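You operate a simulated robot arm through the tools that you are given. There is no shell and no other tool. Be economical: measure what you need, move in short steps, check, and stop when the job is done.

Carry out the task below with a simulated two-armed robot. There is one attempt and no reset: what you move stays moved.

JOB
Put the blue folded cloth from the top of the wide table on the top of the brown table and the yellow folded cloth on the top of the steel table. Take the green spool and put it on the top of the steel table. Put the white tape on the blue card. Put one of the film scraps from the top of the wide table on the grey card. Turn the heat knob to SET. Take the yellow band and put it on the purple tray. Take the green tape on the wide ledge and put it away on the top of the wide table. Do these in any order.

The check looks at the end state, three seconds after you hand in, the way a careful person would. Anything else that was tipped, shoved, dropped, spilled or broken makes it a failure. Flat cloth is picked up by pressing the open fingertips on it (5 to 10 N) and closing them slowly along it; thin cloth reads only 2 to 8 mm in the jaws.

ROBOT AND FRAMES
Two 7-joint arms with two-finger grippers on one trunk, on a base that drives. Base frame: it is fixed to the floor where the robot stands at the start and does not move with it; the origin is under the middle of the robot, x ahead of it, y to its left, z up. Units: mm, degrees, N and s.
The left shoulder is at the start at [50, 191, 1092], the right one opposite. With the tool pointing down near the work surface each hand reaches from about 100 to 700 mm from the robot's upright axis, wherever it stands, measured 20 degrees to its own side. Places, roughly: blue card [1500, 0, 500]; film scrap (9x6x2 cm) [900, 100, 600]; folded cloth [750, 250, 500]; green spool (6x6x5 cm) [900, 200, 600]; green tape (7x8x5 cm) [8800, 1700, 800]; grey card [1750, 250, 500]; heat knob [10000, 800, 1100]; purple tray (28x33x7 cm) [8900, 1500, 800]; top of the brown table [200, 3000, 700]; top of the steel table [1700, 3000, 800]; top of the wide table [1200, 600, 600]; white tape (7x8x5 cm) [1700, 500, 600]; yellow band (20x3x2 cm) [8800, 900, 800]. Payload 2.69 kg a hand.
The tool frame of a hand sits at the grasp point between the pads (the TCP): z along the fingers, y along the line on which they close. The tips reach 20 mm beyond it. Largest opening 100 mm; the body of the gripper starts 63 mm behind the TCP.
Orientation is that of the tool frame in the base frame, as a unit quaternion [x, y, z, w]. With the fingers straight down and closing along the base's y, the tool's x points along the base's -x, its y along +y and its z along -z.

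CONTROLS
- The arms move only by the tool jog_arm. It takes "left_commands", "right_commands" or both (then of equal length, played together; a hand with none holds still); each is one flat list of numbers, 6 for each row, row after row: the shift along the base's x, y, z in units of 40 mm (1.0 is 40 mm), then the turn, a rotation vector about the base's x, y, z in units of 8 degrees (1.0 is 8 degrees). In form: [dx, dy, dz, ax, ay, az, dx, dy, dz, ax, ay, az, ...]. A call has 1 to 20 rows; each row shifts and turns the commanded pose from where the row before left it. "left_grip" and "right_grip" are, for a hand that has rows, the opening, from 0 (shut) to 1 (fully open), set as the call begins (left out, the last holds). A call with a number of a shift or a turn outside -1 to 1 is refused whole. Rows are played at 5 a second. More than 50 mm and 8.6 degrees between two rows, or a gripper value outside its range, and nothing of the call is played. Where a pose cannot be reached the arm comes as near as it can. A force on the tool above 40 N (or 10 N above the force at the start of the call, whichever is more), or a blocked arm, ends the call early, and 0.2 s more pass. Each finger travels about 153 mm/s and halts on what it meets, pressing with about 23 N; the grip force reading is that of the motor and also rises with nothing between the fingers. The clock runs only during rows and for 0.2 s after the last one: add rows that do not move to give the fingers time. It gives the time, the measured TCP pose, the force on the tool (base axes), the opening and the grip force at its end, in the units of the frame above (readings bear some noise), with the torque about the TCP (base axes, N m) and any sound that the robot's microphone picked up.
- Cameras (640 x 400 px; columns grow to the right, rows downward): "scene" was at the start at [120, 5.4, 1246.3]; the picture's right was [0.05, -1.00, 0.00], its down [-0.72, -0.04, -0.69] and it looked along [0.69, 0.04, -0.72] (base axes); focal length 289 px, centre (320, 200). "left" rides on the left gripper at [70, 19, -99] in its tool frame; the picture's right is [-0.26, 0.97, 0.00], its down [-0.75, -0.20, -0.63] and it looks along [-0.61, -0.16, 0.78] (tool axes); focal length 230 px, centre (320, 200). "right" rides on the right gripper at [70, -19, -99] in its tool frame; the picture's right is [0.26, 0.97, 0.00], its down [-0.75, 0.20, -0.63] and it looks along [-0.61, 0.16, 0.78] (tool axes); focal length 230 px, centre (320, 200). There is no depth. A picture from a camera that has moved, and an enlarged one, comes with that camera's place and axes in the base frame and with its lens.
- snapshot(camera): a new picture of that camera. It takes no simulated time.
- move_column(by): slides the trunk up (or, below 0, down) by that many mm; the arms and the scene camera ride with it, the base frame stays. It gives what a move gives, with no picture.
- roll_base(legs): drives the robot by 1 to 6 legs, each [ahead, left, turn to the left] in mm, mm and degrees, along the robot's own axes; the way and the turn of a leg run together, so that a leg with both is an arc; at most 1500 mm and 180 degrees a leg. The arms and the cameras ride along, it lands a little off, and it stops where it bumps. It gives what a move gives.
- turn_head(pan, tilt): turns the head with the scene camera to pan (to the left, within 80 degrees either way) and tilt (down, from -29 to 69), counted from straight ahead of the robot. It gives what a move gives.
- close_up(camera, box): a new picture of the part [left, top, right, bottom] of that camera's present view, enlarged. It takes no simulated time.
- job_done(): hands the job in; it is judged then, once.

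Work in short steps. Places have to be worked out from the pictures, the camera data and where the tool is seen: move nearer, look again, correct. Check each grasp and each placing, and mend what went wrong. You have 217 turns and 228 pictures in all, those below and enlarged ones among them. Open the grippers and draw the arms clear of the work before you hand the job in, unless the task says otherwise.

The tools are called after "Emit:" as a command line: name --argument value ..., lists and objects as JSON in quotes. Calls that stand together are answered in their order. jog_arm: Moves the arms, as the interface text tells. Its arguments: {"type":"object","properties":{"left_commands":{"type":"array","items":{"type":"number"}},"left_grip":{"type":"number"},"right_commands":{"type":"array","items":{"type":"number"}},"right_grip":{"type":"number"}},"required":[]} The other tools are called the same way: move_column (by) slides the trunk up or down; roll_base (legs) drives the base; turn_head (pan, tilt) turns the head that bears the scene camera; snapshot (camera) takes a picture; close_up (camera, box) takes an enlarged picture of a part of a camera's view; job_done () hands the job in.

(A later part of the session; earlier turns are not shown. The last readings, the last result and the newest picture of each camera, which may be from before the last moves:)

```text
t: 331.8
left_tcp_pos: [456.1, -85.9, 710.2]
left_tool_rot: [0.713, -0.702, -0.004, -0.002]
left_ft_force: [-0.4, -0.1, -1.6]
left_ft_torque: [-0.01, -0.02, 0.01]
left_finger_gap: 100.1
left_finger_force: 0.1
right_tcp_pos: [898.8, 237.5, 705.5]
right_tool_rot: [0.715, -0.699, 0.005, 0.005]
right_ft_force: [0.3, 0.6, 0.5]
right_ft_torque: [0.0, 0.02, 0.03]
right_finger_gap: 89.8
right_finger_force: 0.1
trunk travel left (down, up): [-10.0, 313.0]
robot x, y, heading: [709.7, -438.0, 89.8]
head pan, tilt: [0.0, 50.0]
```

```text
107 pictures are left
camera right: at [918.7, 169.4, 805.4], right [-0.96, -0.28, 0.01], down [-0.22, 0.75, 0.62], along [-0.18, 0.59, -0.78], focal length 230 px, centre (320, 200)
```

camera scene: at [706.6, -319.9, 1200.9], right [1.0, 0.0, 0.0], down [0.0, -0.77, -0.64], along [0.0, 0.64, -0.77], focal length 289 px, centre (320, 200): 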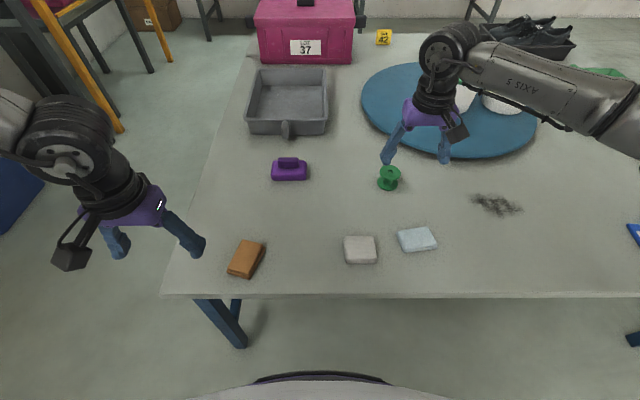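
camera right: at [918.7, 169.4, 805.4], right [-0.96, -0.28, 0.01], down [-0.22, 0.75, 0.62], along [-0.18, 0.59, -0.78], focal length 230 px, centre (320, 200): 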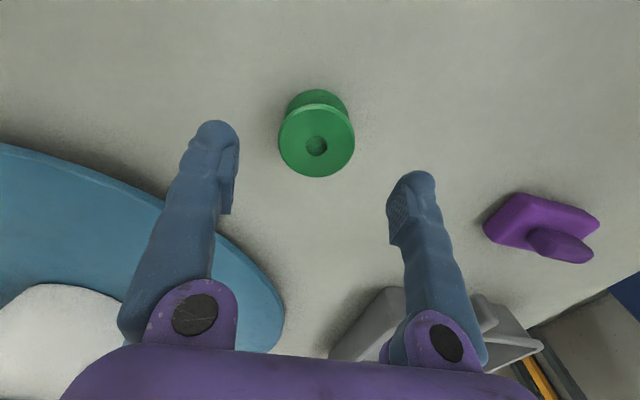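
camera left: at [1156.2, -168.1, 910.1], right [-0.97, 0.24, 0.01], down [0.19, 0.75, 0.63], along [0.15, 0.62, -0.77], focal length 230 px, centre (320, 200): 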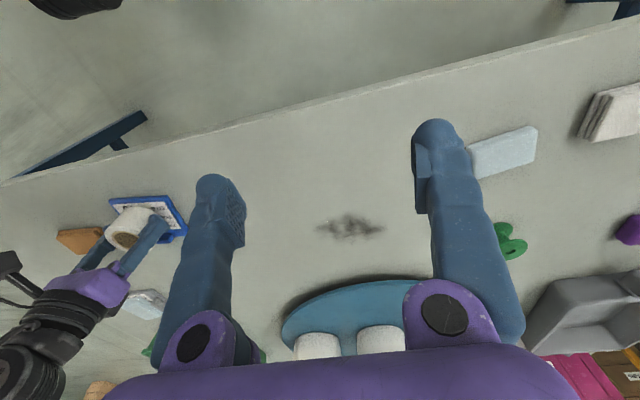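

Centred on the spool. Descend, grip, and lift.

Emit:
jog_arm --right_commands '[0, 0, -0.6, 0, 0, 0, 0, 0, -0.6, 0, 0, 0, 0, 0, -0.4, 0, 0, 0, 0, 0, -0.35, 0, 0, 0, 0, 0, 0, 0, 0, 0]'

Emit:
snapshot --camera "right"

Emit:
jog_arm --right_commands '[0, 0, 0, 0, 0, 0, 0, 0, 0, 0, 0, 0, 0, 0, 0, 0, 0, 0, 0, 0, 0, 0, 0, 0]' --right_grip 0.3

Emit:
jog_arm --right_commands '[0, 0, 0.1, 0, 0, 0, 0, 0, 0.1, 0, 0, 0, 0, 0, 0.2, 0, 0, 0, 0, 0, 0.3, 0, 0, 0, 0, 0, 0.4, 0, 0, 0, 0, 0, 0.5, 0, 0, 0, 0, 0, 0.5, 0, 0, 0]'

Emit:
snapshot --camera "right"

```text
t: 333.0
left_tcp_pos: [455.1, -86.2, 709.6]
left_tool_rot: [0.712, -0.702, -0.004, -0.002]
left_ft_force: [0.4, -0.3, 0.3]
left_ft_torque: [-0.02, 0.02, -0.01]
left_finger_gap: 100.1
left_finger_force: 0.1
right_tcp_pos: [899.5, 238.7, 627.8]
right_tool_rot: [0.715, -0.699, 0.004, 0.005]
right_ft_force: [1.0, 0.8, 0.4]
right_ft_torque: [-0.03, 0.01, -0.01]
right_finger_gap: 90.1
right_finger_force: 0.1
trunk travel left (down, up): [-10.0, 313.0]
robot x, y, heading: [705.9, -440.5, 89.5]
head pan, tilt: [0.0, 50.0]
```

```text
106 pictures are left
camera right: at [919.1, 169.2, 726.7], right [-0.96, -0.28, 0.01], down [-0.22, 0.75, 0.62], along [-0.18, 0.59, -0.78], focal length 230 px, centre (320, 200)
```

right: 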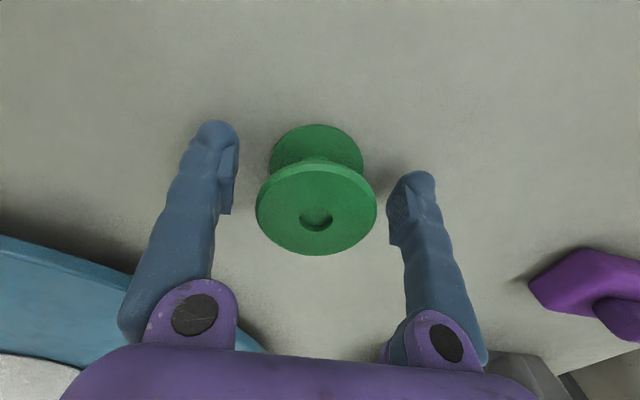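

```text
t: 334.0
left_tcp_pos: [455.6, -86.9, 710.6]
left_tool_rot: [0.712, -0.702, -0.004, -0.001]
left_ft_force: [-0.3, 0.0, 0.1]
left_ft_torque: [0.01, -0.02, -0.01]
left_finger_gap: 100.2
left_finger_force: 0.0
right_tcp_pos: [899.3, 238.2, 627.5]
right_tool_rot: [0.715, -0.699, 0.005, 0.005]
right_ft_force: [0.2, -0.4, 0.4]
right_ft_torque: [0.03, -0.02, 0.04]
right_finger_gap: 56.3
right_finger_force: 22.7
trunk travel left (down, up): [-10.0, 313.0]
robot x, y, heading: [702.2, -433.3, 90.0]
head pan, tilt: [0.0, 50.0]
```

```text
t: 335.6
left_tcp_pos: [455.5, -85.8, 710.6]
left_tool_rot: [0.712, -0.702, -0.004, -0.002]
left_ft_force: [-0.5, -0.2, -0.7]
left_ft_torque: [0.04, 0.02, 0.01]
left_finger_gap: 100.0
left_finger_force: 0.0
right_tcp_pos: [900.2, 238.1, 711.6]
right_tool_rot: [0.716, -0.698, 0.004, 0.004]
right_ft_force: [-0.2, -0.1, -0.9]
right_ft_torque: [0.02, 0.0, -0.01]
right_finger_gap: 56.3
right_finger_force: 22.8
trunk travel left (down, up): [-10.0, 313.0]
robot x, y, heading: [709.6, -441.3, 90.3]
head pan, tilt: [0.0, 50.0]
```

```text
105 pictures are left
camera right: at [919.3, 169.5, 811.0], right [-0.96, -0.28, 0.01], down [-0.22, 0.75, 0.62], along [-0.18, 0.59, -0.78], focal length 230 px, centre (320, 200)
```

right: 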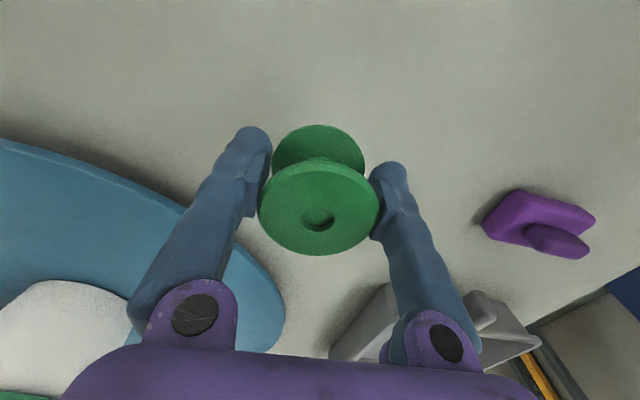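

Spool held (56.3 mm). Retract, raise trunk, and drive by the known far-end route to the steel table.

Emit:
jog_arm --right_commands '[0, -0.4, 0.1, 0, 0, 0, 0, -0.6, 0.1, 0, 0, 0, 0, -0.7, 0, 0, 0, 0, 0, -0.7, 0, 0, 0, 0, 0, -0.7, 0, 0, 0, 0, 0, -0.7, 0, 0, 0, 0, 0, -0.7, 0, 0, 0, 0, -0.2, -0.5, 0, 0, 0, 0, -0.2, -0.3, 0, 0, 0, 0]'

Emit:
move_column --by 210

Emit:
roll_base --legs '[[-260, 0, 0], [0, -1500, 0], [0, -560, 0], [1500, 0, 0], [1230, 0, 0], [0, 1480, 0]]'

Emit:
turn_head --pan -10 --tilt 45

Emit:
snapshot --camera "scene"

```text
t: 337.6
left_tcp_pos: [456.9, -85.3, 709.5]
left_tool_rot: [0.712, -0.702, -0.003, -0.001]
left_ft_force: [-0.9, -0.8, 0.2]
left_ft_torque: [-0.05, -0.02, -0.03]
left_finger_gap: 100.0
left_finger_force: 0.1
right_tcp_pos: [883.2, 24.4, 719.9]
right_tool_rot: [0.714, -0.7, 0.004, 0.006]
right_ft_force: [-0.7, 0.3, -0.7]
right_ft_torque: [-0.04, -0.01, -0.03]
right_finger_gap: 56.4
right_finger_force: 23.2
trunk travel left (down, up): [-10.0, 313.0]
robot x, y, heading: [711.1, -440.5, 89.7]
head pan, tilt: [0.0, 50.0]
```

```text
t: 339.9
left_tcp_pos: [455.8, -84.4, 920.6]
left_tool_rot: [0.712, -0.702, -0.003, -0.001]
left_ft_force: [-0.6, 0.3, -0.3]
left_ft_torque: [-0.01, -0.01, 0.01]
left_finger_gap: 99.8
left_finger_force: 0.1
right_tcp_pos: [883.3, 27.7, 930.1]
right_tool_rot: [0.715, -0.699, 0.005, 0.005]
right_ft_force: [0.3, -0.3, 0.0]
right_ft_torque: [-0.04, 0.0, 0.0]
right_finger_gap: 56.3
right_finger_force: 22.9
trunk travel left (down, up): [-220.0, 103.0]
robot x, y, heading: [709.2, -437.6, 89.8]
head pan, tilt: [0.0, 50.0]
```

```text
t: 385.2
left_tcp_pos: [1023.5, 2386.5, 920.3]
left_tool_rot: [0.712, -0.702, -0.004, -0.001]
left_ft_force: [-0.5, 0.0, 0.6]
left_ft_torque: [0.03, -0.01, 0.0]
left_finger_gap: 100.0
left_finger_force: 0.1
right_tcp_pos: [1450.9, 2499.0, 930.3]
right_tool_rot: [0.715, -0.699, 0.004, 0.006]
right_ft_force: [0.1, -0.4, -0.1]
right_ft_torque: [0.0, -0.02, -0.01]
right_finger_gap: 56.0
right_finger_force: 22.6
trunk travel left (down, up): [-220.0, 103.0]
robot x, y, heading: [1274.8, 2031.8, 89.9]
head pan, tilt: [0.0, 50.0]
```

```text
t: 386.0
left_tcp_pos: [1025.3, 2387.6, 920.7]
left_tool_rot: [0.712, -0.702, -0.004, -0.001]
left_ft_force: [0.0, 0.5, 0.0]
left_ft_torque: [0.01, 0.02, -0.04]
left_finger_gap: 100.1
left_finger_force: 0.1
right_tcp_pos: [1451.7, 2499.6, 930.1]
right_tool_rot: [0.715, -0.699, 0.004, 0.006]
right_ft_force: [-0.4, 0.1, -1.1]
right_ft_torque: [0.01, 0.01, 0.03]
right_finger_gap: 55.7
right_finger_force: 23.1
trunk travel left (down, up): [-220.0, 103.0]
robot x, y, heading: [1276.0, 2035.8, 89.9]
head pan, tilt: [-10.0, 45.0]
```

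```text
104 pictures are left
camera scene: at [1289.1, 2156.7, 1317.8], right [0.98, -0.18, 0.0], down [-0.12, -0.7, -0.71], along [0.12, 0.7, -0.71], focal length 289 px, centre (320, 200)
```

scene: 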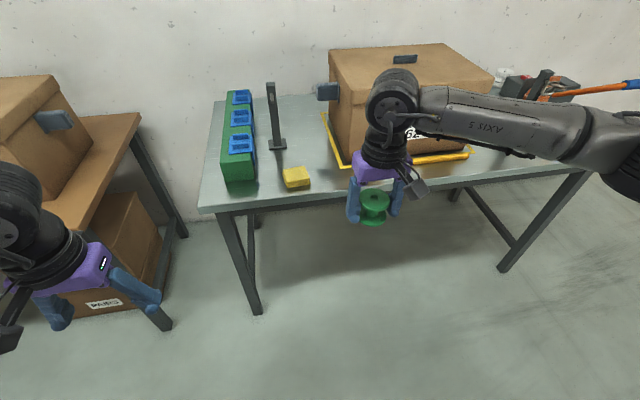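

Frame corner confirmed at ≈[1474,2826]; yellow cloth at ≈[1330,2787]. I advance the base and bring the spool over [1420,2783].

Emit:
roll_base --legs '[[125, 33, 0]]'

Emit:
jog_arm --right_commands '[0, 0.5, 0, 0, 0, 0, 0, 0.7, 0, 0, 0, 0, 0, 0.8, -0.1, 0, 0, 0, 0, 0.8, -0.2, 0, 0, 0, 0, 0.7, -0.3, 0, 0, 0, 0, 0.45, -0.3, 0, 0, 0, 0, 0, 0, 0, 0, 0]'

Emit:
snapshot --camera "right"

Emit:
snapshot --camera "scene"

```text
t: 387.2
left_tcp_pos: [991.3, 2510.7, 920.3]
left_tool_rot: [0.712, -0.702, -0.003, 0.0]
left_ft_force: [-0.6, 0.8, 0.0]
left_ft_torque: [0.0, -0.04, 0.0]
left_finger_gap: 99.9
left_finger_force: 0.1
right_tcp_pos: [1418.9, 2623.5, 929.8]
right_tool_rot: [0.715, -0.699, 0.004, 0.006]
right_ft_force: [0.5, -0.5, -0.5]
right_ft_torque: [0.0, 0.01, 0.02]
right_finger_gap: 55.8
right_finger_force: 23.1
trunk travel left (down, up): [-220.0, 103.0]
robot x, y, heading: [1242.5, 2160.4, 90.3]
head pan, tilt: [-10.0, 45.0]
```

```text
t: 388.8
left_tcp_pos: [992.5, 2512.2, 920.6]
left_tool_rot: [0.712, -0.703, -0.003, -0.002]
left_ft_force: [0.9, 0.1, -0.9]
left_ft_torque: [0.0, -0.03, 0.02]
left_finger_gap: 99.8
left_finger_force: 0.1
right_tcp_pos: [1418.9, 2781.7, 892.7]
right_tool_rot: [0.716, -0.698, 0.004, 0.006]
right_ft_force: [0.2, -0.2, -0.7]
right_ft_torque: [0.02, -0.01, 0.0]
right_finger_gap: 55.9
right_finger_force: 22.5
trunk travel left (down, up): [-220.0, 103.0]
robot x, y, heading: [1243.1, 2158.4, 90.0]
head pan, tilt: [-10.0, 45.0]
```

```text
103 pictures are left
camera right: at [1438.6, 2713.5, 993.4], right [-0.96, -0.28, 0.01], down [-0.22, 0.75, 0.62], along [-0.18, 0.59, -0.78], focal length 230 px, centre (320, 200)
```

right: 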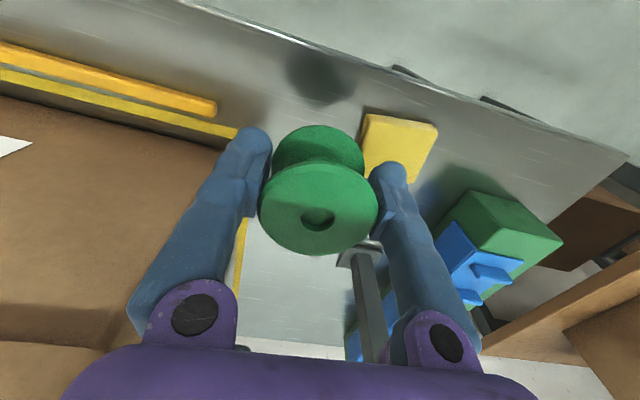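

```text
102 pictures are left
camera scene: at [1256.7, 2280.5, 1317.9], right [0.98, -0.18, 0.0], down [-0.12, -0.7, -0.71], along [0.12, 0.7, -0.71], focal length 289 px, centre (320, 200)
```

scene: 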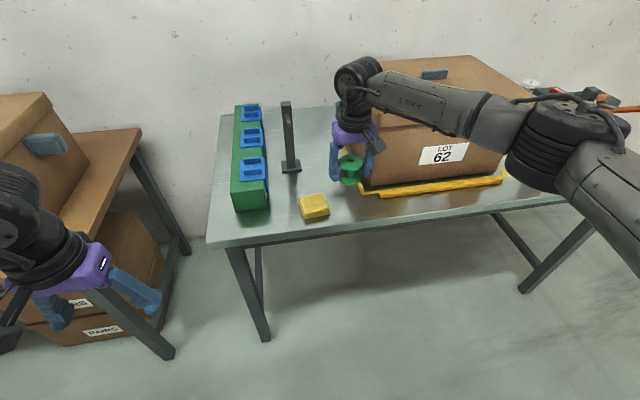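

I shift 8 mm toward the front and lower to just above contact (expected TCP ≈793).

Emit:
jog_arm --right_commands '[0.05, -0.2, -0.3, 0, 0, 0, 0, 0, -0.4, 0, 0, 0, 0, 0, -0.4, 0, 0, 0, 0, 0, -0.4, 0, 0, 0, 0, 0, -0.4, 0, 0, 0, 0, 0, -0.3, 0, 0, 0, 0, 0, 0, 0, 0, 0]'

Emit:
snapshot --camera "right"

Emit:
close_up --camera "scene" --box '[260, 60, 500, 230]'

```text
t: 390.4
left_tcp_pos: [992.4, 2511.4, 920.5]
left_tool_rot: [0.712, -0.702, -0.003, 0.0]
left_ft_force: [-0.2, 0.0, 0.4]
left_ft_torque: [-0.03, 0.01, -0.03]
left_finger_gap: 100.1
left_finger_force: 0.0
right_tcp_pos: [1420.8, 2773.2, 806.1]
right_tool_rot: [0.715, -0.699, 0.004, 0.006]
right_ft_force: [-0.5, -0.5, -0.7]
right_ft_torque: [0.0, 0.0, 0.0]
right_finger_gap: 55.8
right_finger_force: 22.8
trunk travel left (down, up): [-220.0, 103.0]
robot x, y, heading: [1238.6, 2158.1, 89.8]
head pan, tilt: [-10.0, 45.0]
```

```text
101 pictures are left
camera right: at [1440.5, 2705.6, 905.4], right [-0.96, -0.28, 0.01], down [-0.22, 0.75, 0.62], along [-0.18, 0.59, -0.78], focal length 230 px, centre (320, 200)
```

right: 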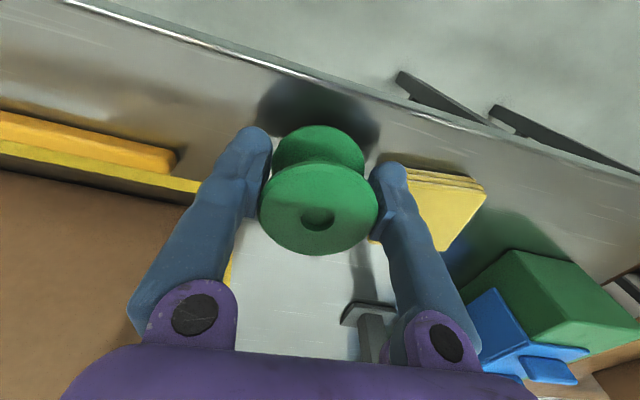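

```text
2.35 times, centred on (380, 145) of scene
camera zoom: at [1256.6, 2280.6, 1317.9], right [0.98, -0.18, 0.0], down [-0.12, -0.7, -0.71], along [0.12, 0.7, -0.71], focal length 681 px, centre (179, 329)
```

zoom: 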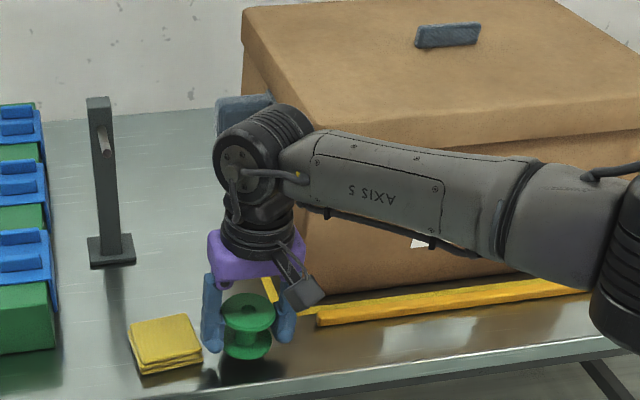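

Clear. Lower the last ~14 mm to contact.

Emit:
jog_arm --right_commands '[0, 0, -0.1, 0, 0, 0, 0, 0, -0.1, 0, 0, 0, 0, 0, -0.08, 0, 0, 0, 0, 0, -0.06, 0, 0, 0, 0, 0, 0, 0, 0, 0]'

```text
t: 391.6
left_tcp_pos: [990.9, 2511.3, 921.1]
left_tool_rot: [0.712, -0.702, -0.004, -0.001]
left_ft_force: [0.1, 0.0, 0.3]
left_ft_torque: [-0.03, 0.0, -0.02]
left_finger_gap: 99.8
left_finger_force: 0.1
right_tcp_pos: [1420.1, 2773.9, 793.0]
right_tool_rot: [0.715, -0.699, 0.004, 0.006]
right_ft_force: [-0.4, 0.3, -0.9]
right_ft_torque: [0.01, -0.01, 0.01]
right_finger_gap: 55.6
right_finger_force: 22.9
trunk travel left (down, up): [-220.0, 103.0]
robot x, y, heading: [1239.5, 2158.5, 90.0]
head pan, tilt: [-10.0, 45.0]
```

Emit:
jog_arm --right_commands '[0, 0, -0.05, 0, 0, 0, 0, 0, -0.05, 0, 0, 0, 0, 0, 0, 0, 0, 0]'

```text
t: 392.4
left_tcp_pos: [991.5, 2512.0, 921.3]
left_tool_rot: [0.712, -0.702, -0.004, -0.001]
left_ft_force: [0.5, -0.2, -0.3]
left_ft_torque: [-0.02, 0.02, 0.01]
left_finger_gap: 100.0
left_finger_force: 0.1
right_tcp_pos: [1420.3, 2773.8, 787.4]
right_tool_rot: [0.715, -0.699, 0.004, 0.005]
right_ft_force: [0.9, 0.5, 0.6]
right_ft_torque: [0.02, -0.01, -0.02]
right_finger_gap: 55.9
right_finger_force: 23.0
trunk travel left (down, up): [-220.0, 103.0]
robot x, y, heading: [1244.5, 2160.3, 89.8]
head pan, tilt: [-10.0, 45.0]
```

Still no contact at 787; two more small steps.

Emit:
jog_arm --right_commands '[0, 0, -0.04, 0, 0, 0, 0, 0, -0.04, 0, 0, 0, 0, 0, 0, 0, 0, 0]'

Emit:
close_up --camera "right" --box '[220, 80, 420, 280]'

```text
t: 393.2
left_tcp_pos: [990.8, 2510.3, 920.9]
left_tool_rot: [0.712, -0.702, -0.004, -0.001]
left_ft_force: [0.7, -0.4, -0.3]
left_ft_torque: [0.0, 0.0, 0.02]
left_finger_gap: 100.0
left_finger_force: 0.0
right_tcp_pos: [1419.9, 2773.6, 787.2]
right_tool_rot: [0.716, -0.698, 0.003, 0.004]
right_ft_force: [3.3, -1.6, 16.3]
right_ft_torque: [-0.13, -0.12, -0.03]
right_finger_gap: 55.7
right_finger_force: 22.9
trunk travel left (down, up): [-220.0, 103.0]
robot x, y, heading: [1241.8, 2160.2, 90.0]
head pan, tilt: [-10.0, 45.0]
```

```text
2.00 times, centred on (320, 180) of right
camera zoom: at [1440.4, 2705.0, 886.9], right [-0.96, -0.28, 0.0], down [-0.22, 0.75, 0.62], along [-0.18, 0.6, -0.78], focal length 460 px, centre (320, 240)
```

zoom: 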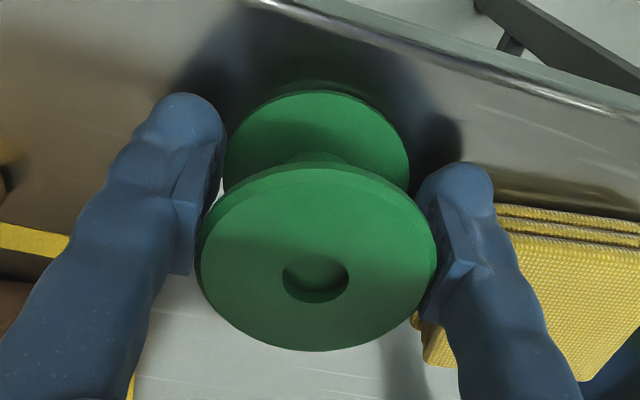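

Contact (16 N). I ease off and open just a little (62 mm) to avoid nudging the cloth, then rise.

Emit:
jog_arm --right_commands '[0, 0, 0.04, 0, 0, 0, 0, 0, 0, 0, 0, 0]'

Emit:
jog_arm --right_commands '[0, 0, 0, 0, 0, 0, 0, 0, 0, 0, 0, 0]' --right_grip 0.62

Emit:
jog_arm --right_commands '[0, 0, 0.1, 0, 0, 0, 0, 0, 0.2, 0, 0, 0, 0, 0, 0.5, 0, 0, 0, 0, 0, 0.8, 0, 0, 0, 0, 0, 1, 0, 0, 0, 0, -0.6, 1, 0, 0, 0, 0, -1, 0.3, 0, 0, 0, 0, -1, 0, 0, 0, 0, 0, -1, 0, 0, 0, 0]'

Emit:
close_up --camera "scene" --box '[200, 80, 440, 250]'

```text
t: 393.8
left_tcp_pos: [992.2, 2510.8, 920.6]
left_tool_rot: [0.712, -0.702, -0.003, -0.001]
left_ft_force: [-0.1, 0.2, 0.3]
left_ft_torque: [-0.01, -0.02, -0.01]
left_finger_gap: 99.9
left_finger_force: 0.1
right_tcp_pos: [1419.8, 2773.4, 789.1]
right_tool_rot: [0.715, -0.699, 0.003, 0.004]
right_ft_force: [3.3, 2.7, 12.5]
right_ft_torque: [0.08, -0.09, 0.0]
right_finger_gap: 55.9
right_finger_force: 22.7
trunk travel left (down, up): [-220.0, 103.0]
robot x, y, heading: [1241.1, 2159.7, 89.9]
head pan, tilt: [-10.0, 45.0]
```

```text
t: 394.4
left_tcp_pos: [991.6, 2511.0, 919.7]
left_tool_rot: [0.712, -0.702, -0.004, -0.002]
left_ft_force: [-0.5, 0.4, -0.2]
left_ft_torque: [0.01, -0.01, -0.04]
left_finger_gap: 100.1
left_finger_force: 0.1
right_tcp_pos: [1419.1, 2773.0, 786.4]
right_tool_rot: [0.716, -0.698, 0.005, 0.005]
right_ft_force: [-0.2, 0.8, -0.7]
right_ft_torque: [0.01, -0.02, 0.02]
right_finger_gap: 62.0
right_finger_force: 0.1
trunk travel left (down, up): [-220.0, 103.0]
robot x, y, heading: [1243.2, 2158.6, 90.0]
head pan, tilt: [-10.0, 45.0]
```

```text
t: 396.4
left_tcp_pos: [992.3, 2511.4, 920.8]
left_tool_rot: [0.712, -0.702, -0.004, -0.001]
left_ft_force: [-0.1, -0.5, 0.5]
left_ft_torque: [0.02, -0.02, 0.01]
left_finger_gap: 100.1
left_finger_force: 0.0
right_tcp_pos: [1420.8, 2629.3, 942.7]
right_tool_rot: [0.715, -0.699, 0.003, 0.006]
right_ft_force: [-0.1, -0.2, 0.3]
right_ft_torque: [0.02, 0.01, 0.0]
right_finger_gap: 62.1
right_finger_force: 0.1
trunk travel left (down, up): [-220.0, 103.0]
robot x, y, heading: [1241.6, 2158.3, 90.0]
head pan, tilt: [-10.0, 45.0]
```

```text
2.35 times, centred on (320, 165) of scene
camera zoom: at [1256.8, 2280.0, 1318.0], right [0.98, -0.18, 0.0], down [-0.12, -0.7, -0.71], along [0.12, 0.7, -0.71], focal length 681 px, centre (320, 282)
```

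zoom: 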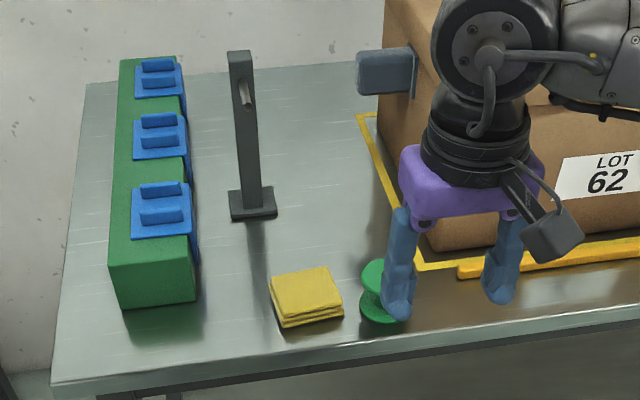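

Spool stands on the steel table. Now I retract the arms, drive out past the table and face +x to survey the far area.

Emit:
jog_arm --right_commands '[0, -1, 0, 0, 0, 0, -0.3, -1, 0, 0, 0, 0, -0.3, -0.7, 0, 0, 0, 0]' --right_grip 1

Emit:
roll_base --legs '[[-130, 0, 0], [0, -1500, 0], [0, 0, -90], [1500, 0, 0], [500, 0, 0]]'

Emit:
turn_head --pan 0 --tilt 8

Emit:
snapshot --camera "scene"

Emit:
turn_head --pan -25 --tilt 8

Emit:
snapshot --camera "scene"

```text
t: 397.2
left_tcp_pos: [990.8, 2510.7, 919.9]
left_tool_rot: [0.712, -0.702, -0.003, -0.002]
left_ft_force: [-0.2, -0.3, -0.3]
left_ft_torque: [0.0, 0.03, 0.03]
left_finger_gap: 99.8
left_finger_force: 0.0
right_tcp_pos: [1395.7, 2521.5, 944.4]
right_tool_rot: [0.715, -0.699, 0.004, 0.006]
right_ft_force: [0.7, 0.1, 0.2]
right_ft_torque: [-0.02, 0.01, 0.03]
right_finger_gap: 100.1
right_finger_force: 0.0
trunk travel left (down, up): [-220.0, 103.0]
robot x, y, heading: [1243.1, 2162.7, 89.8]
head pan, tilt: [-10.0, 45.0]
```

```text
t: 424.7
left_tcp_pos: [5073.9, 2276.6, 920.6]
left_tool_rot: [-0.003, 1.0, 0.001, 0.003]
left_ft_force: [-0.3, 0.4, -0.1]
left_ft_torque: [-0.01, -0.01, 0.01]
left_finger_gap: 100.3
left_finger_force: 0.1
right_tcp_pos: [5080.8, 1871.9, 942.5]
right_tool_rot: [-0.008, 1.0, 0.0, -0.007]
right_ft_force: [-0.3, 0.2, -1.0]
right_ft_torque: [0.04, -0.01, 0.01]
right_finger_gap: 100.2
right_finger_force: 0.0
trunk travel left (down, up): [-220.0, 103.0]
robot x, y, heading: [4717.4, 2026.1, -0.6]
head pan, tilt: [-10.0, 45.0]
```

```text
t: 425.7
left_tcp_pos: [5074.4, 2275.4, 919.6]
left_tool_rot: [-0.003, 1.0, 0.001, 0.004]
left_ft_force: [-0.2, -0.8, 0.3]
left_ft_torque: [-0.02, 0.01, 0.01]
left_finger_gap: 100.1
left_finger_force: 0.0
right_tcp_pos: [5080.3, 1872.1, 944.0]
right_tool_rot: [-0.008, 1.0, 0.001, -0.007]
right_ft_force: [-0.4, 0.3, -0.6]
right_ft_torque: [0.01, 0.01, 0.01]
right_finger_gap: 100.0
right_finger_force: 0.0
trunk travel left (down, up): [-220.0, 103.0]
robot x, y, heading: [4719.3, 2028.2, -0.7]
head pan, tilt: [0.0, 8.0]
```

```text
97 pictures are left
camera scene: at [4852.1, 2028.1, 1376.0], right [-0.01, -1.0, 0.0], down [-0.14, 0.0, -0.99], along [0.99, -0.01, -0.14], focal length 289 px, centre (320, 200)
```

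scene: 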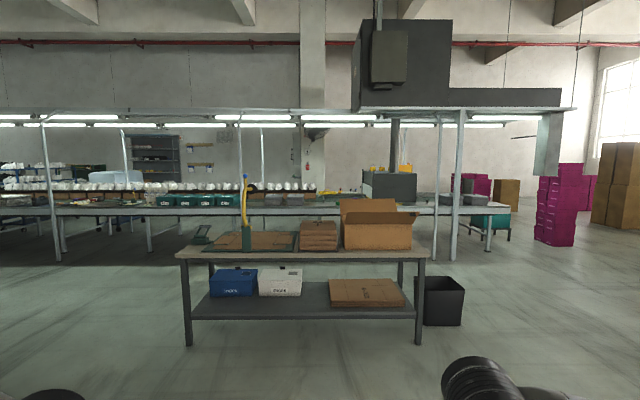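

```text
t: 426.6
left_tcp_pos: [5072.8, 2276.2, 919.4]
left_tool_rot: [-0.003, 1.0, 0.002, 0.004]
left_ft_force: [0.1, -0.7, 0.4]
left_ft_torque: [-0.03, 0.03, 0.02]
left_finger_gap: 99.8
left_finger_force: 0.1
right_tcp_pos: [5081.0, 1872.1, 942.7]
right_tool_rot: [-0.008, 1.0, 0.0, -0.007]
right_ft_force: [-0.3, -0.2, 0.3]
right_ft_torque: [0.03, 0.0, 0.02]
right_finger_gap: 100.1
right_finger_force: 0.0
trunk travel left (down, up): [-220.0, 103.0]
robot x, y, heading: [4718.6, 2029.6, -0.7]
head pan, tilt: [-25.0, 8.0]
```

```text
96 pictures are left
camera scene: at [4843.0, 1989.1, 1376.1], right [-0.43, -0.9, 0.0], down [-0.13, 0.06, -0.99], along [0.89, -0.43, -0.14], focal length 289 px, centre (320, 200)
```

scene: 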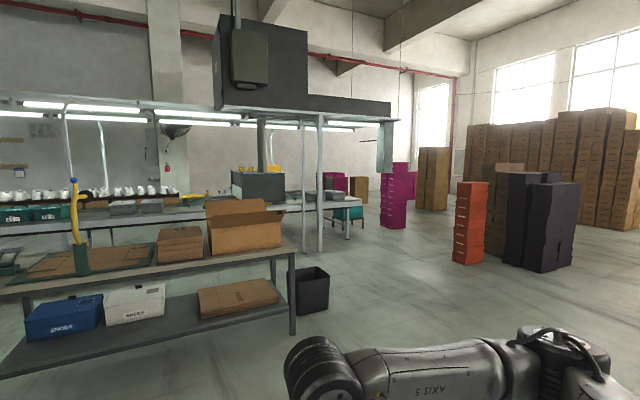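

A packing bench blocks straight ahead (x≈6800, y 1250–2980). I go around it on the right (y≈200) and look at the far station.

Emit:
roll_base --legs '[[0, -1500, 0.7], [0, -330, 0], [1500, 0, 0], [1300, 0, 0]]'

Emit:
turn_head --pan 25 --tilt 15

Emit:
snapshot --camera "scene"

```text
t: 456.1
left_tcp_pos: [7845.9, 398.2, 921.3]
left_tool_rot: [-0.003, 1.0, 0.002, 0.004]
left_ft_force: [0.9, 0.3, -0.5]
left_ft_torque: [0.04, 0.03, 0.02]
left_finger_gap: 99.9
left_finger_force: 0.1
right_tcp_pos: [7853.5, -5.9, 943.1]
right_tool_rot: [-0.009, 1.0, 0.001, -0.007]
right_ft_force: [-0.4, -0.4, -0.3]
right_ft_torque: [0.02, -0.04, 0.02]
right_finger_gap: 99.8
right_finger_force: 0.1
trunk travel left (down, up): [-220.0, 103.0]
robot x, y, heading: [7490.9, 146.4, -0.5]
head pan, tilt: [-25.0, 8.0]
```

```text
t: 457.3
left_tcp_pos: [7845.2, 397.3, 921.3]
left_tool_rot: [-0.004, 1.0, 0.002, 0.004]
left_ft_force: [-0.1, -0.5, 0.9]
left_ft_torque: [0.03, -0.03, -0.01]
left_finger_gap: 99.9
left_finger_force: 0.0
right_tcp_pos: [7852.6, -6.3, 944.0]
right_tool_rot: [-0.009, 1.0, 0.001, -0.007]
right_ft_force: [0.3, 0.1, 0.2]
right_ft_torque: [-0.01, -0.02, 0.01]
right_finger_gap: 100.2
right_finger_force: 0.1
trunk travel left (down, up): [-220.0, 103.0]
robot x, y, heading: [7491.0, 146.7, -0.3]
head pan, tilt: [25.0, 15.0]
```

```text
95 pictures are left
camera scene: at [7616.7, 188.7, 1364.7], right [0.41, -0.91, 0.0], down [-0.24, -0.11, -0.97], along [0.88, 0.4, -0.26], focal length 289 px, centre (320, 200)
```

scene: 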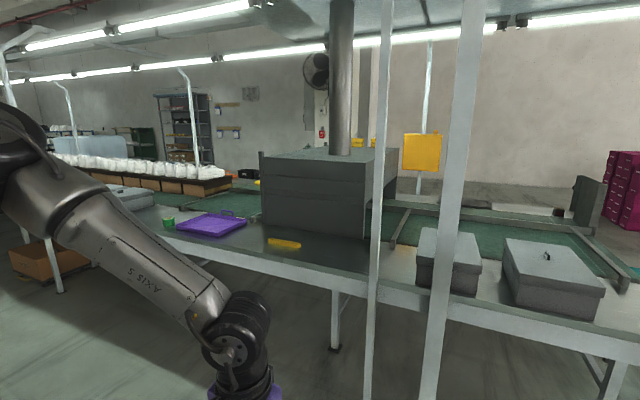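

I see the ledge with the green tape, purple tray, yellow band and a dark oven. I move closer: x≈7990, y≈1150.

Emit:
roll_base --legs '[[500, 0, 0.4], [0, 1000, 0]]'

Emit:
turn_head --pan 0 --tilt 22

Emit:
snapshot --camera "scene"

```text
t: 469.0
left_tcp_pos: [8356.4, 1396.0, 920.3]
left_tool_rot: [-0.002, 1.0, 0.002, 0.003]
left_ft_force: [-0.2, -0.4, 0.3]
left_ft_torque: [0.01, -0.03, -0.01]
left_finger_gap: 100.2
left_finger_force: 0.1
right_tcp_pos: [8363.2, 992.1, 943.3]
right_tool_rot: [-0.007, 1.0, 0.001, -0.007]
right_ft_force: [-0.9, 0.0, -0.2]
right_ft_torque: [0.0, -0.01, 0.01]
right_finger_gap: 99.8
right_finger_force: 0.1
trunk travel left (down, up): [-220.0, 103.0]
robot x, y, heading: [8002.7, 1150.1, -0.6]
head pan, tilt: [25.0, 15.0]
```

```text
t: 469.9
left_tcp_pos: [8356.8, 1395.6, 921.3]
left_tool_rot: [-0.001, 1.0, 0.001, 0.004]
left_ft_force: [-0.8, -0.2, 0.3]
left_ft_torque: [0.0, 0.02, 0.01]
left_finger_gap: 99.9
left_finger_force: 0.1
right_tcp_pos: [8362.6, 991.9, 943.6]
right_tool_rot: [-0.007, 1.0, 0.001, -0.007]
right_ft_force: [0.0, -0.6, 0.1]
right_ft_torque: [-0.01, 0.02, -0.03]
right_finger_gap: 100.2
right_finger_force: 0.1
trunk travel left (down, up): [-220.0, 103.0]
robot x, y, heading: [7999.0, 1146.4, -0.7]
head pan, tilt: [0.0, 22.0]
```

```text
94 pictures are left
camera scene: at [8134.0, 1148.7, 1353.3], right [-0.01, -1.0, 0.0], down [-0.37, 0.0, -0.93], along [0.93, -0.01, -0.37], focal length 289 px, centre (320, 200)
```

scene: 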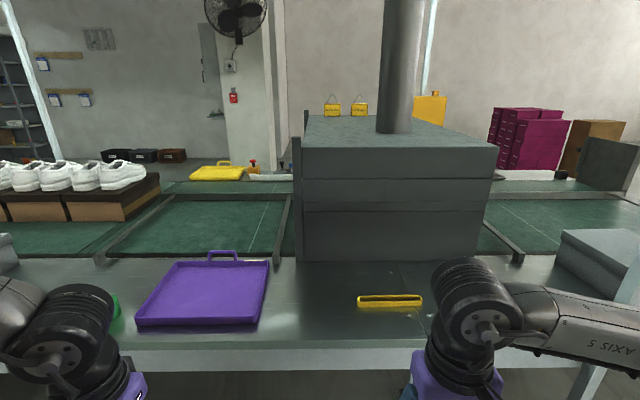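

Band ≈[8762,951] lying along y; tray x 8700–8963, y 1298–1609; ledge front ≈x 8626. I'll stand alongside facing +y, so the right hand's neutral grip closes across the band.

Emit:
roll_base --legs '[[0, -450, 0], [0, 0, 90.7], [0, -245, 0]]'

Emit:
turn_head --pan -55 --tilt 35

Emit:
snapshot --camera "scene"

Emit:
snapshot --camera "right"

```text
t: 480.6
left_tcp_pos: [7987.5, 1050.1, 920.5]
left_tool_rot: [0.715, -0.699, -0.004, -0.001]
left_ft_force: [0.7, -0.7, -0.3]
left_ft_torque: [-0.01, 0.01, 0.0]
left_finger_gap: 100.3
left_finger_force: 0.0
right_tcp_pos: [8392.3, 1064.6, 943.3]
right_tool_rot: [0.718, -0.696, 0.004, 0.006]
right_ft_force: [0.3, 0.3, 0.3]
right_ft_torque: [-0.03, 0.0, -0.03]
right_finger_gap: 99.9
right_finger_force: 0.1
trunk travel left (down, up): [-220.0, 103.0]
robot x, y, heading: [8239.7, 699.6, 90.5]
head pan, tilt: [0.0, 22.0]
```

```text
t: 481.8
left_tcp_pos: [7985.6, 1050.2, 919.8]
left_tool_rot: [0.715, -0.7, -0.004, -0.001]
left_ft_force: [0.6, 0.6, 0.7]
left_ft_torque: [0.03, -0.01, -0.04]
left_finger_gap: 99.8
left_finger_force: 0.0
right_tcp_pos: [8391.2, 1064.1, 943.0]
right_tool_rot: [0.718, -0.696, 0.004, 0.005]
right_ft_force: [-0.3, 0.5, -0.1]
right_ft_torque: [-0.01, 0.03, -0.01]
right_finger_gap: 99.9
right_finger_force: 0.1
trunk travel left (down, up): [-220.0, 103.0]
robot x, y, heading: [8239.8, 701.8, 90.4]
head pan, tilt: [-55.0, 35.0]
```

```text
93 pictures are left
camera scene: at [8311.8, 793.2, 1332.7], right [0.58, -0.81, 0.0], down [-0.47, -0.33, -0.82], along [0.67, 0.47, -0.57], focal length 289 px, centre (320, 200)
```

scene: 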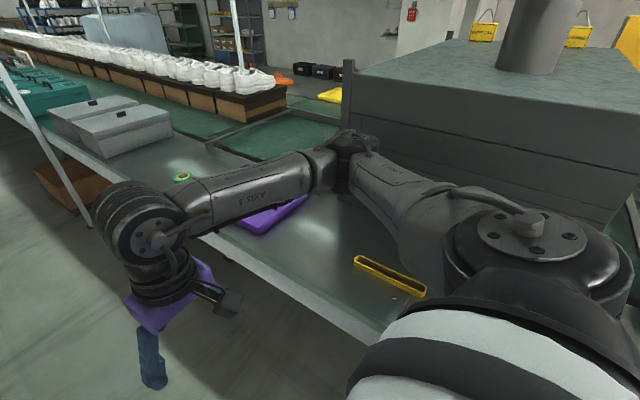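

```text
92 pictures are left
camera right: at [8411.1, 996.2, 1042.8], right [-0.96, -0.29, 0.01], down [-0.22, 0.75, 0.62], along [-0.18, 0.59, -0.78], focal length 230 px, centre (320, 200)
```

right: 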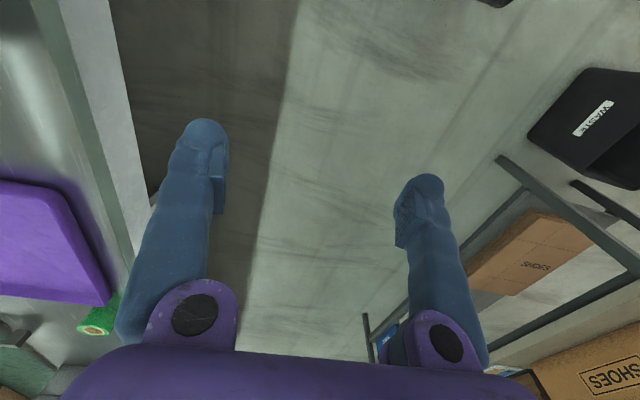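

The right elbow comes near the oven this way. Better: heading −45° from about [8255,1150] with the left hand turned −45°. I back off, turn and reposition.

Emit:
roll_base --legs '[[0, 200, 0], [0, 0, -135.5], [-225, 458, 0]]'

Emit:
turn_head --pan 10 --tilt 42

Emit:
snapshot --camera "scene"

Emit:
snapshot --camera "left"

```text
t: 493.9
left_tcp_pos: [8639.9, 1099.5, 920.4]
left_tool_rot: [0.384, 0.923, 0.001, 0.003]
left_ft_force: [0.7, -0.2, -0.3]
left_ft_torque: [-0.01, -0.06, 0.03]
left_finger_gap: 99.9
left_finger_force: 0.1
right_tcp_pos: [8358.3, 811.2, 944.2]
right_tool_rot: [0.38, 0.925, 0.003, -0.006]
right_ft_force: [0.6, 0.0, 0.7]
right_ft_torque: [-0.02, -0.01, 0.02]
right_finger_gap: 99.9
right_finger_force: 0.1
trunk travel left (down, up): [-220.0, 103.0]
robot x, y, heading: [8214.1, 1175.7, -46.3]
head pan, tilt: [-55.0, 35.0]
```

```text
t: 495.3
left_tcp_pos: [8641.0, 1099.4, 919.8]
left_tool_rot: [0.383, 0.924, 0.001, 0.004]
left_ft_force: [-0.3, 0.3, 0.1]
left_ft_torque: [0.05, 0.0, -0.03]
left_finger_gap: 99.8
left_finger_force: 0.1
right_tcp_pos: [8357.5, 810.7, 943.9]
right_tool_rot: [0.379, 0.925, 0.004, -0.007]
right_ft_force: [0.1, 0.0, -1.0]
right_ft_torque: [-0.04, 0.01, -0.01]
right_finger_gap: 99.8
right_finger_force: 0.0
trunk travel left (down, up): [-220.0, 103.0]
robot x, y, heading: [8217.6, 1177.1, -46.0]
head pan, tilt: [10.0, 42.0]
```

```text
91 pictures are left
camera scene: at [8310.7, 1101.0, 1322.2], right [-0.59, -0.81, 0.0], down [-0.54, 0.39, -0.74], along [0.6, -0.44, -0.67], focal length 289 px, centre (320, 200)
```

scene: 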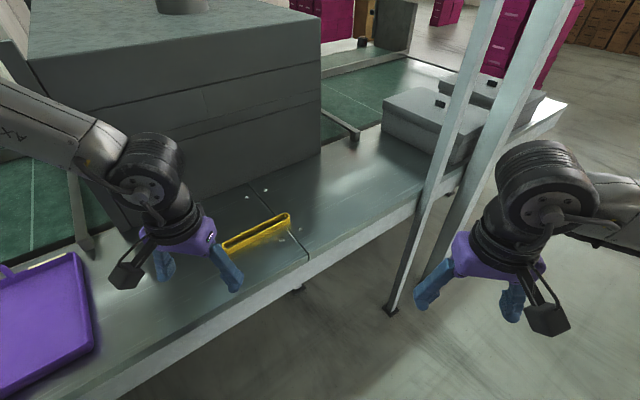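

```text
90 pictures are left
camera left: at [8603.5, 1162.4, 1020.2], right [0.87, 0.5, 0.01], down [0.38, -0.67, 0.63], along [0.32, -0.55, -0.77], focal length 230 px, centre (320, 200)
```

left: 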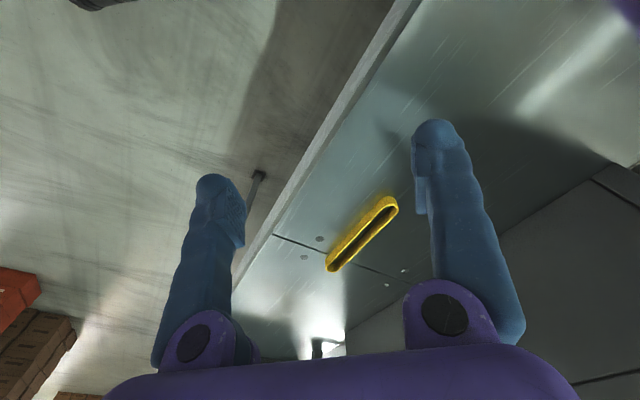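

Two-view fix: band from ≈[8812,1023] to [8811,843], z≈756; ledge ≈z 748, front edge ≈x 8672. I move the base a little closer, then turn the left hand −44° and bring it above the band's centre.

Emit:
roll_base --legs '[[70, 35, 1]]'

Emit:
jog_arm --left_commands '[0.34, -0.5, -0.2, 0, 0, -0.79, 0.34, -0.5, -0.2, 0, 0, -0.79, 0.34, -0.5, -0.2, 0, 0, -0.79, 0.34, -0.5, -0.3, 0, 0, -0.79, 0.34, -0.5, -0.3, 0, 0, -0.79, 0.34, -0.5, -0.3, 0, 0, -0.79, 0.34, -0.5, -0.2, 0, 0, -0.79, 0, 0, 0, 0, 0, 0]' --left_grip 0.7

Emit:
snapshot --camera "left"

Emit:
snapshot --camera "scene"

```text
t: 496.4
left_tcp_pos: [8716.3, 1080.3, 919.9]
left_tool_rot: [0.376, 0.927, 0.001, 0.003]
left_ft_force: [0.5, 0.5, 0.6]
left_ft_torque: [0.04, 0.02, 0.02]
left_finger_gap: 100.0
left_finger_force: 0.0
right_tcp_pos: [8438.7, 788.9, 943.5]
right_tool_rot: [0.372, 0.928, 0.004, -0.006]
right_ft_force: [0.2, -0.5, 0.3]
right_ft_torque: [-0.01, 0.02, 0.03]
right_finger_gap: 100.3
right_finger_force: 0.2
trunk travel left (down, up): [-220.0, 103.0]
robot x, y, heading: [8290.9, 1150.5, -45.3]
head pan, tilt: [10.0, 42.0]
```

```text
t: 498.2
left_tcp_pos: [8813.0, 969.0, 872.0]
left_tool_rot: [0.697, 0.717, -0.002, 0.005]
left_ft_force: [0.3, 0.5, 0.0]
left_ft_torque: [-0.01, -0.04, -0.01]
left_finger_gap: 70.0
left_finger_force: 0.1
left hand out of reach, approached as far as the arm can: row 6, 7
right_tcp_pos: [8438.3, 788.4, 942.4]
right_tool_rot: [0.372, 0.928, 0.004, -0.006]
right_ft_force: [-0.5, -0.2, -0.9]
right_ft_torque: [0.01, -0.01, 0.02]
right_finger_gap: 100.0
right_finger_force: 0.0
trunk travel left (down, up): [-220.0, 103.0]
robot x, y, heading: [8288.6, 1148.9, -45.0]
head pan, tilt: [10.0, 42.0]
```

```text
89 pictures are left
camera left: at [8827.7, 1040.1, 972.1], right [0.97, -0.23, 0.01], down [-0.18, -0.75, 0.64], along [-0.14, -0.62, -0.77], focal length 230 px, centre (320, 200)
```

left: 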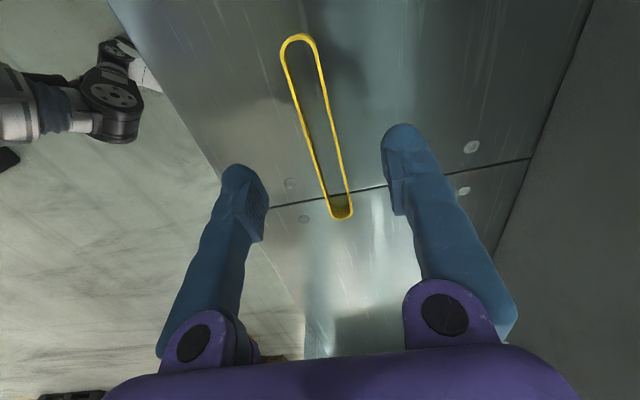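

```text
88 pictures are left
camera scene: at [8386.1, 1077.7, 1322.2], right [-0.57, -0.82, 0.0], down [-0.55, 0.38, -0.74], along [0.61, -0.43, -0.67], focal length 289 px, centre (320, 200)
```

scene: 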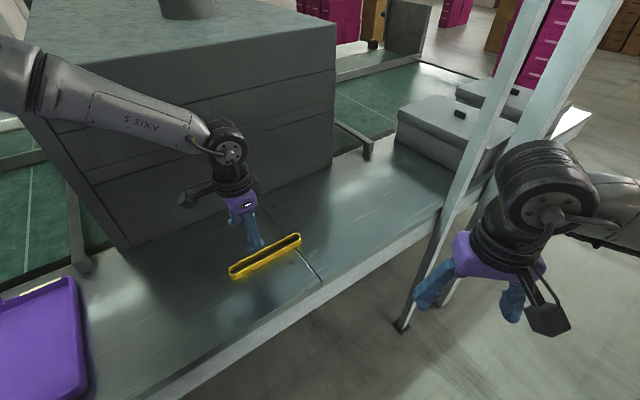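

The hand is over the band, slightly off centre (fine). I lower to z 800 and shift −20 mm in y if reachable.

Emit:
jog_arm --left_commands '[-0.1, 0, -0.6, 0, 0, 0, 0, 0, -0.6, 0, 0, 0, 0, -0.25, -0.5, 0, 0, 0, 0, -0.25, 0, 0, 0, 0, 0, 0, 0, 0, 0, 0]'

Emit:
snapshot --camera "left"

```text
t: 499.4
left_tcp_pos: [8809.1, 992.2, 841.9]
left_tool_rot: [0.697, 0.717, -0.002, 0.004]
left_ft_force: [0.2, -0.3, -0.8]
left_ft_torque: [0.0, -0.04, -0.01]
left_finger_gap: 70.2
left_finger_force: 0.0
left hand out of reach, approached as far as the arm can: row 1, 2, 3, 4
right_tcp_pos: [8438.6, 788.8, 943.5]
right_tool_rot: [0.372, 0.928, 0.003, -0.007]
right_ft_force: [0.3, -0.2, 0.5]
right_ft_torque: [0.02, 0.0, 0.01]
right_finger_gap: 100.3
right_finger_force: 0.1
trunk travel left (down, up): [-220.0, 103.0]
robot x, y, heading: [8286.2, 1151.8, -45.0]
head pan, tilt: [10.0, 42.0]
```

```text
87 pictures are left
camera left: at [8825.4, 1063.9, 942.0], right [0.97, -0.23, 0.01], down [-0.18, -0.75, 0.64], along [-0.14, -0.62, -0.77], focal length 230 px, centre (320, 200)
```

left: 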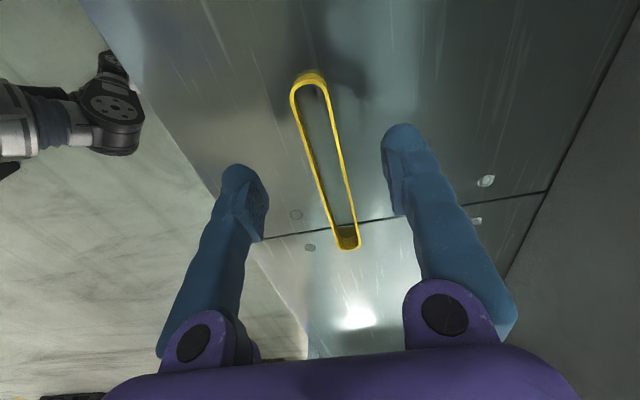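

Still wrist-limited. I turn the robot 25° further right so the hand angle becomes nearly neutral, then bring the hand back.

Emit:
roll_base --legs '[[0, 0, -25]]'

Emit:
jog_arm --left_commands '[0.3, 0.3, 0.2, 0, 0, 0.8, 0.5, 0.7, 0, 0, 0, 0.8, 0.5, 0.7, 0, 0, 0, 0.8, 0.5, 0.7, 0, 0, 0, 0.7, 0.5, 0.7, 0, 0, 0, 0, 0.4, 0.6, 0, 0, 0, 0, 0.2, 0.2, 0, 0, 0, 0, 0, 0, 0, 0, 0, 0]'

Emit:
snapshot --camera "left"

Emit:
snapshot --camera "scene"

```text
t: 501.0
left_tcp_pos: [8692.7, 787.4, 843.1]
left_tool_rot: [0.836, 0.549, -0.003, 0.004]
left_ft_force: [0.0, -0.8, -0.7]
left_ft_torque: [-0.01, -0.02, 0.0]
left_finger_gap: 69.9
left_finger_force: 0.0
right_tcp_pos: [8269.2, 760.0, 943.2]
right_tool_rot: [0.564, 0.826, 0.005, -0.005]
right_ft_force: [0.0, -0.1, -0.5]
right_ft_torque: [0.01, -0.03, 0.01]
right_finger_gap: 100.0
right_finger_force: 0.1
trunk travel left (down, up): [-220.0, 103.0]
robot x, y, heading: [8288.3, 1155.4, -70.2]
head pan, tilt: [10.0, 42.0]
```

```text
t: 502.8
left_tcp_pos: [8808.9, 943.8, 851.9]
left_tool_rot: [0.698, 0.716, -0.001, 0.004]
left_ft_force: [-0.2, -0.2, 0.4]
left_ft_torque: [-0.01, -0.03, -0.01]
left_finger_gap: 70.1
left_finger_force: 0.0
right_tcp_pos: [8269.4, 759.8, 942.9]
right_tool_rot: [0.564, 0.826, 0.005, -0.005]
right_ft_force: [0.9, -0.5, 0.6]
right_ft_torque: [-0.03, -0.02, -0.05]
right_finger_gap: 99.8
right_finger_force: 0.1
trunk travel left (down, up): [-220.0, 103.0]
robot x, y, heading: [8288.4, 1154.0, -70.2]
head pan, tilt: [10.0, 42.0]
```

```text
86 pictures are left
camera left: at [8824.8, 1014.6, 950.3], right [0.97, -0.23, 0.01], down [-0.19, -0.75, 0.64], along [-0.14, -0.62, -0.77], focal length 230 px, centre (320, 200)
```

left: 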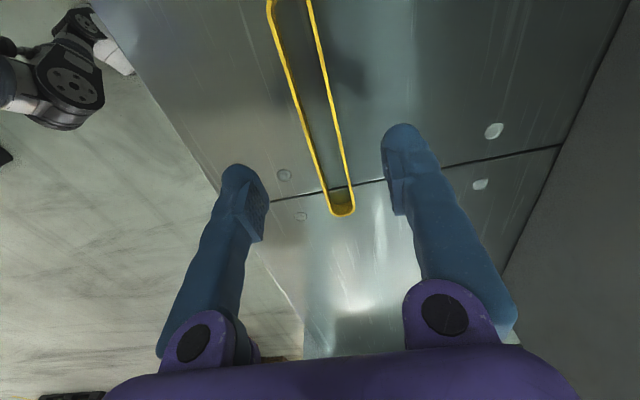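

```text
85 pictures are left
camera scene: at [8344.7, 1043.9, 1322.2], right [-0.87, -0.5, 0.0], down [-0.33, 0.58, -0.74], along [0.37, -0.64, -0.67], focal length 289 px, centre (320, 200)
```

scene: 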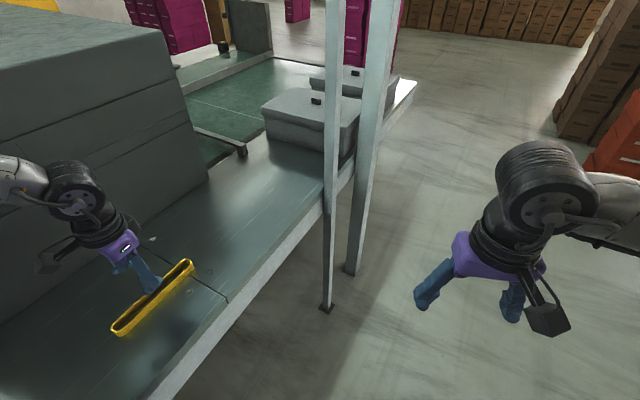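

At [8809,944] now. Descend over the band with 70 mm opening.

Emit:
jog_arm --left_commands '[0, 0, -0.5, 0, 0, 0, 0, 0, -0.6, 0, 0, 0, 0, 0, -0.5, 0, 0, 0, 0, 0, -0.3, 0, 0, 0, 0, 0, 0, 0, 0, 0]'

Emit:
snapshot --camera "left"

```text
t: 504.0
left_tcp_pos: [8809.6, 942.1, 775.3]
left_tool_rot: [0.699, 0.715, -0.002, 0.004]
left_ft_force: [-0.2, -0.4, -0.5]
left_ft_torque: [-0.01, 0.0, 0.04]
left_finger_gap: 69.9
left_finger_force: 0.1
right_tcp_pos: [8270.3, 760.1, 943.9]
right_tool_rot: [0.564, 0.826, 0.004, -0.005]
right_ft_force: [1.0, 0.2, 0.3]
right_ft_torque: [0.02, -0.02, 0.0]
right_finger_gap: 99.9
right_finger_force: 0.0
trunk travel left (down, up): [-220.0, 103.0]
robot x, y, heading: [8290.5, 1151.4, -70.4]
head pan, tilt: [10.0, 42.0]
```

```text
84 pictures are left
camera left: at [8824.9, 1014.6, 874.2], right [0.97, -0.23, 0.01], down [-0.18, -0.75, 0.64], along [-0.14, -0.62, -0.77], focal length 230 px, centre (320, 200)
```

left: 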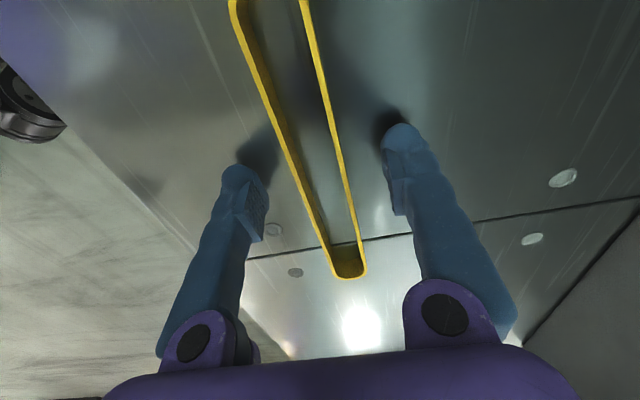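

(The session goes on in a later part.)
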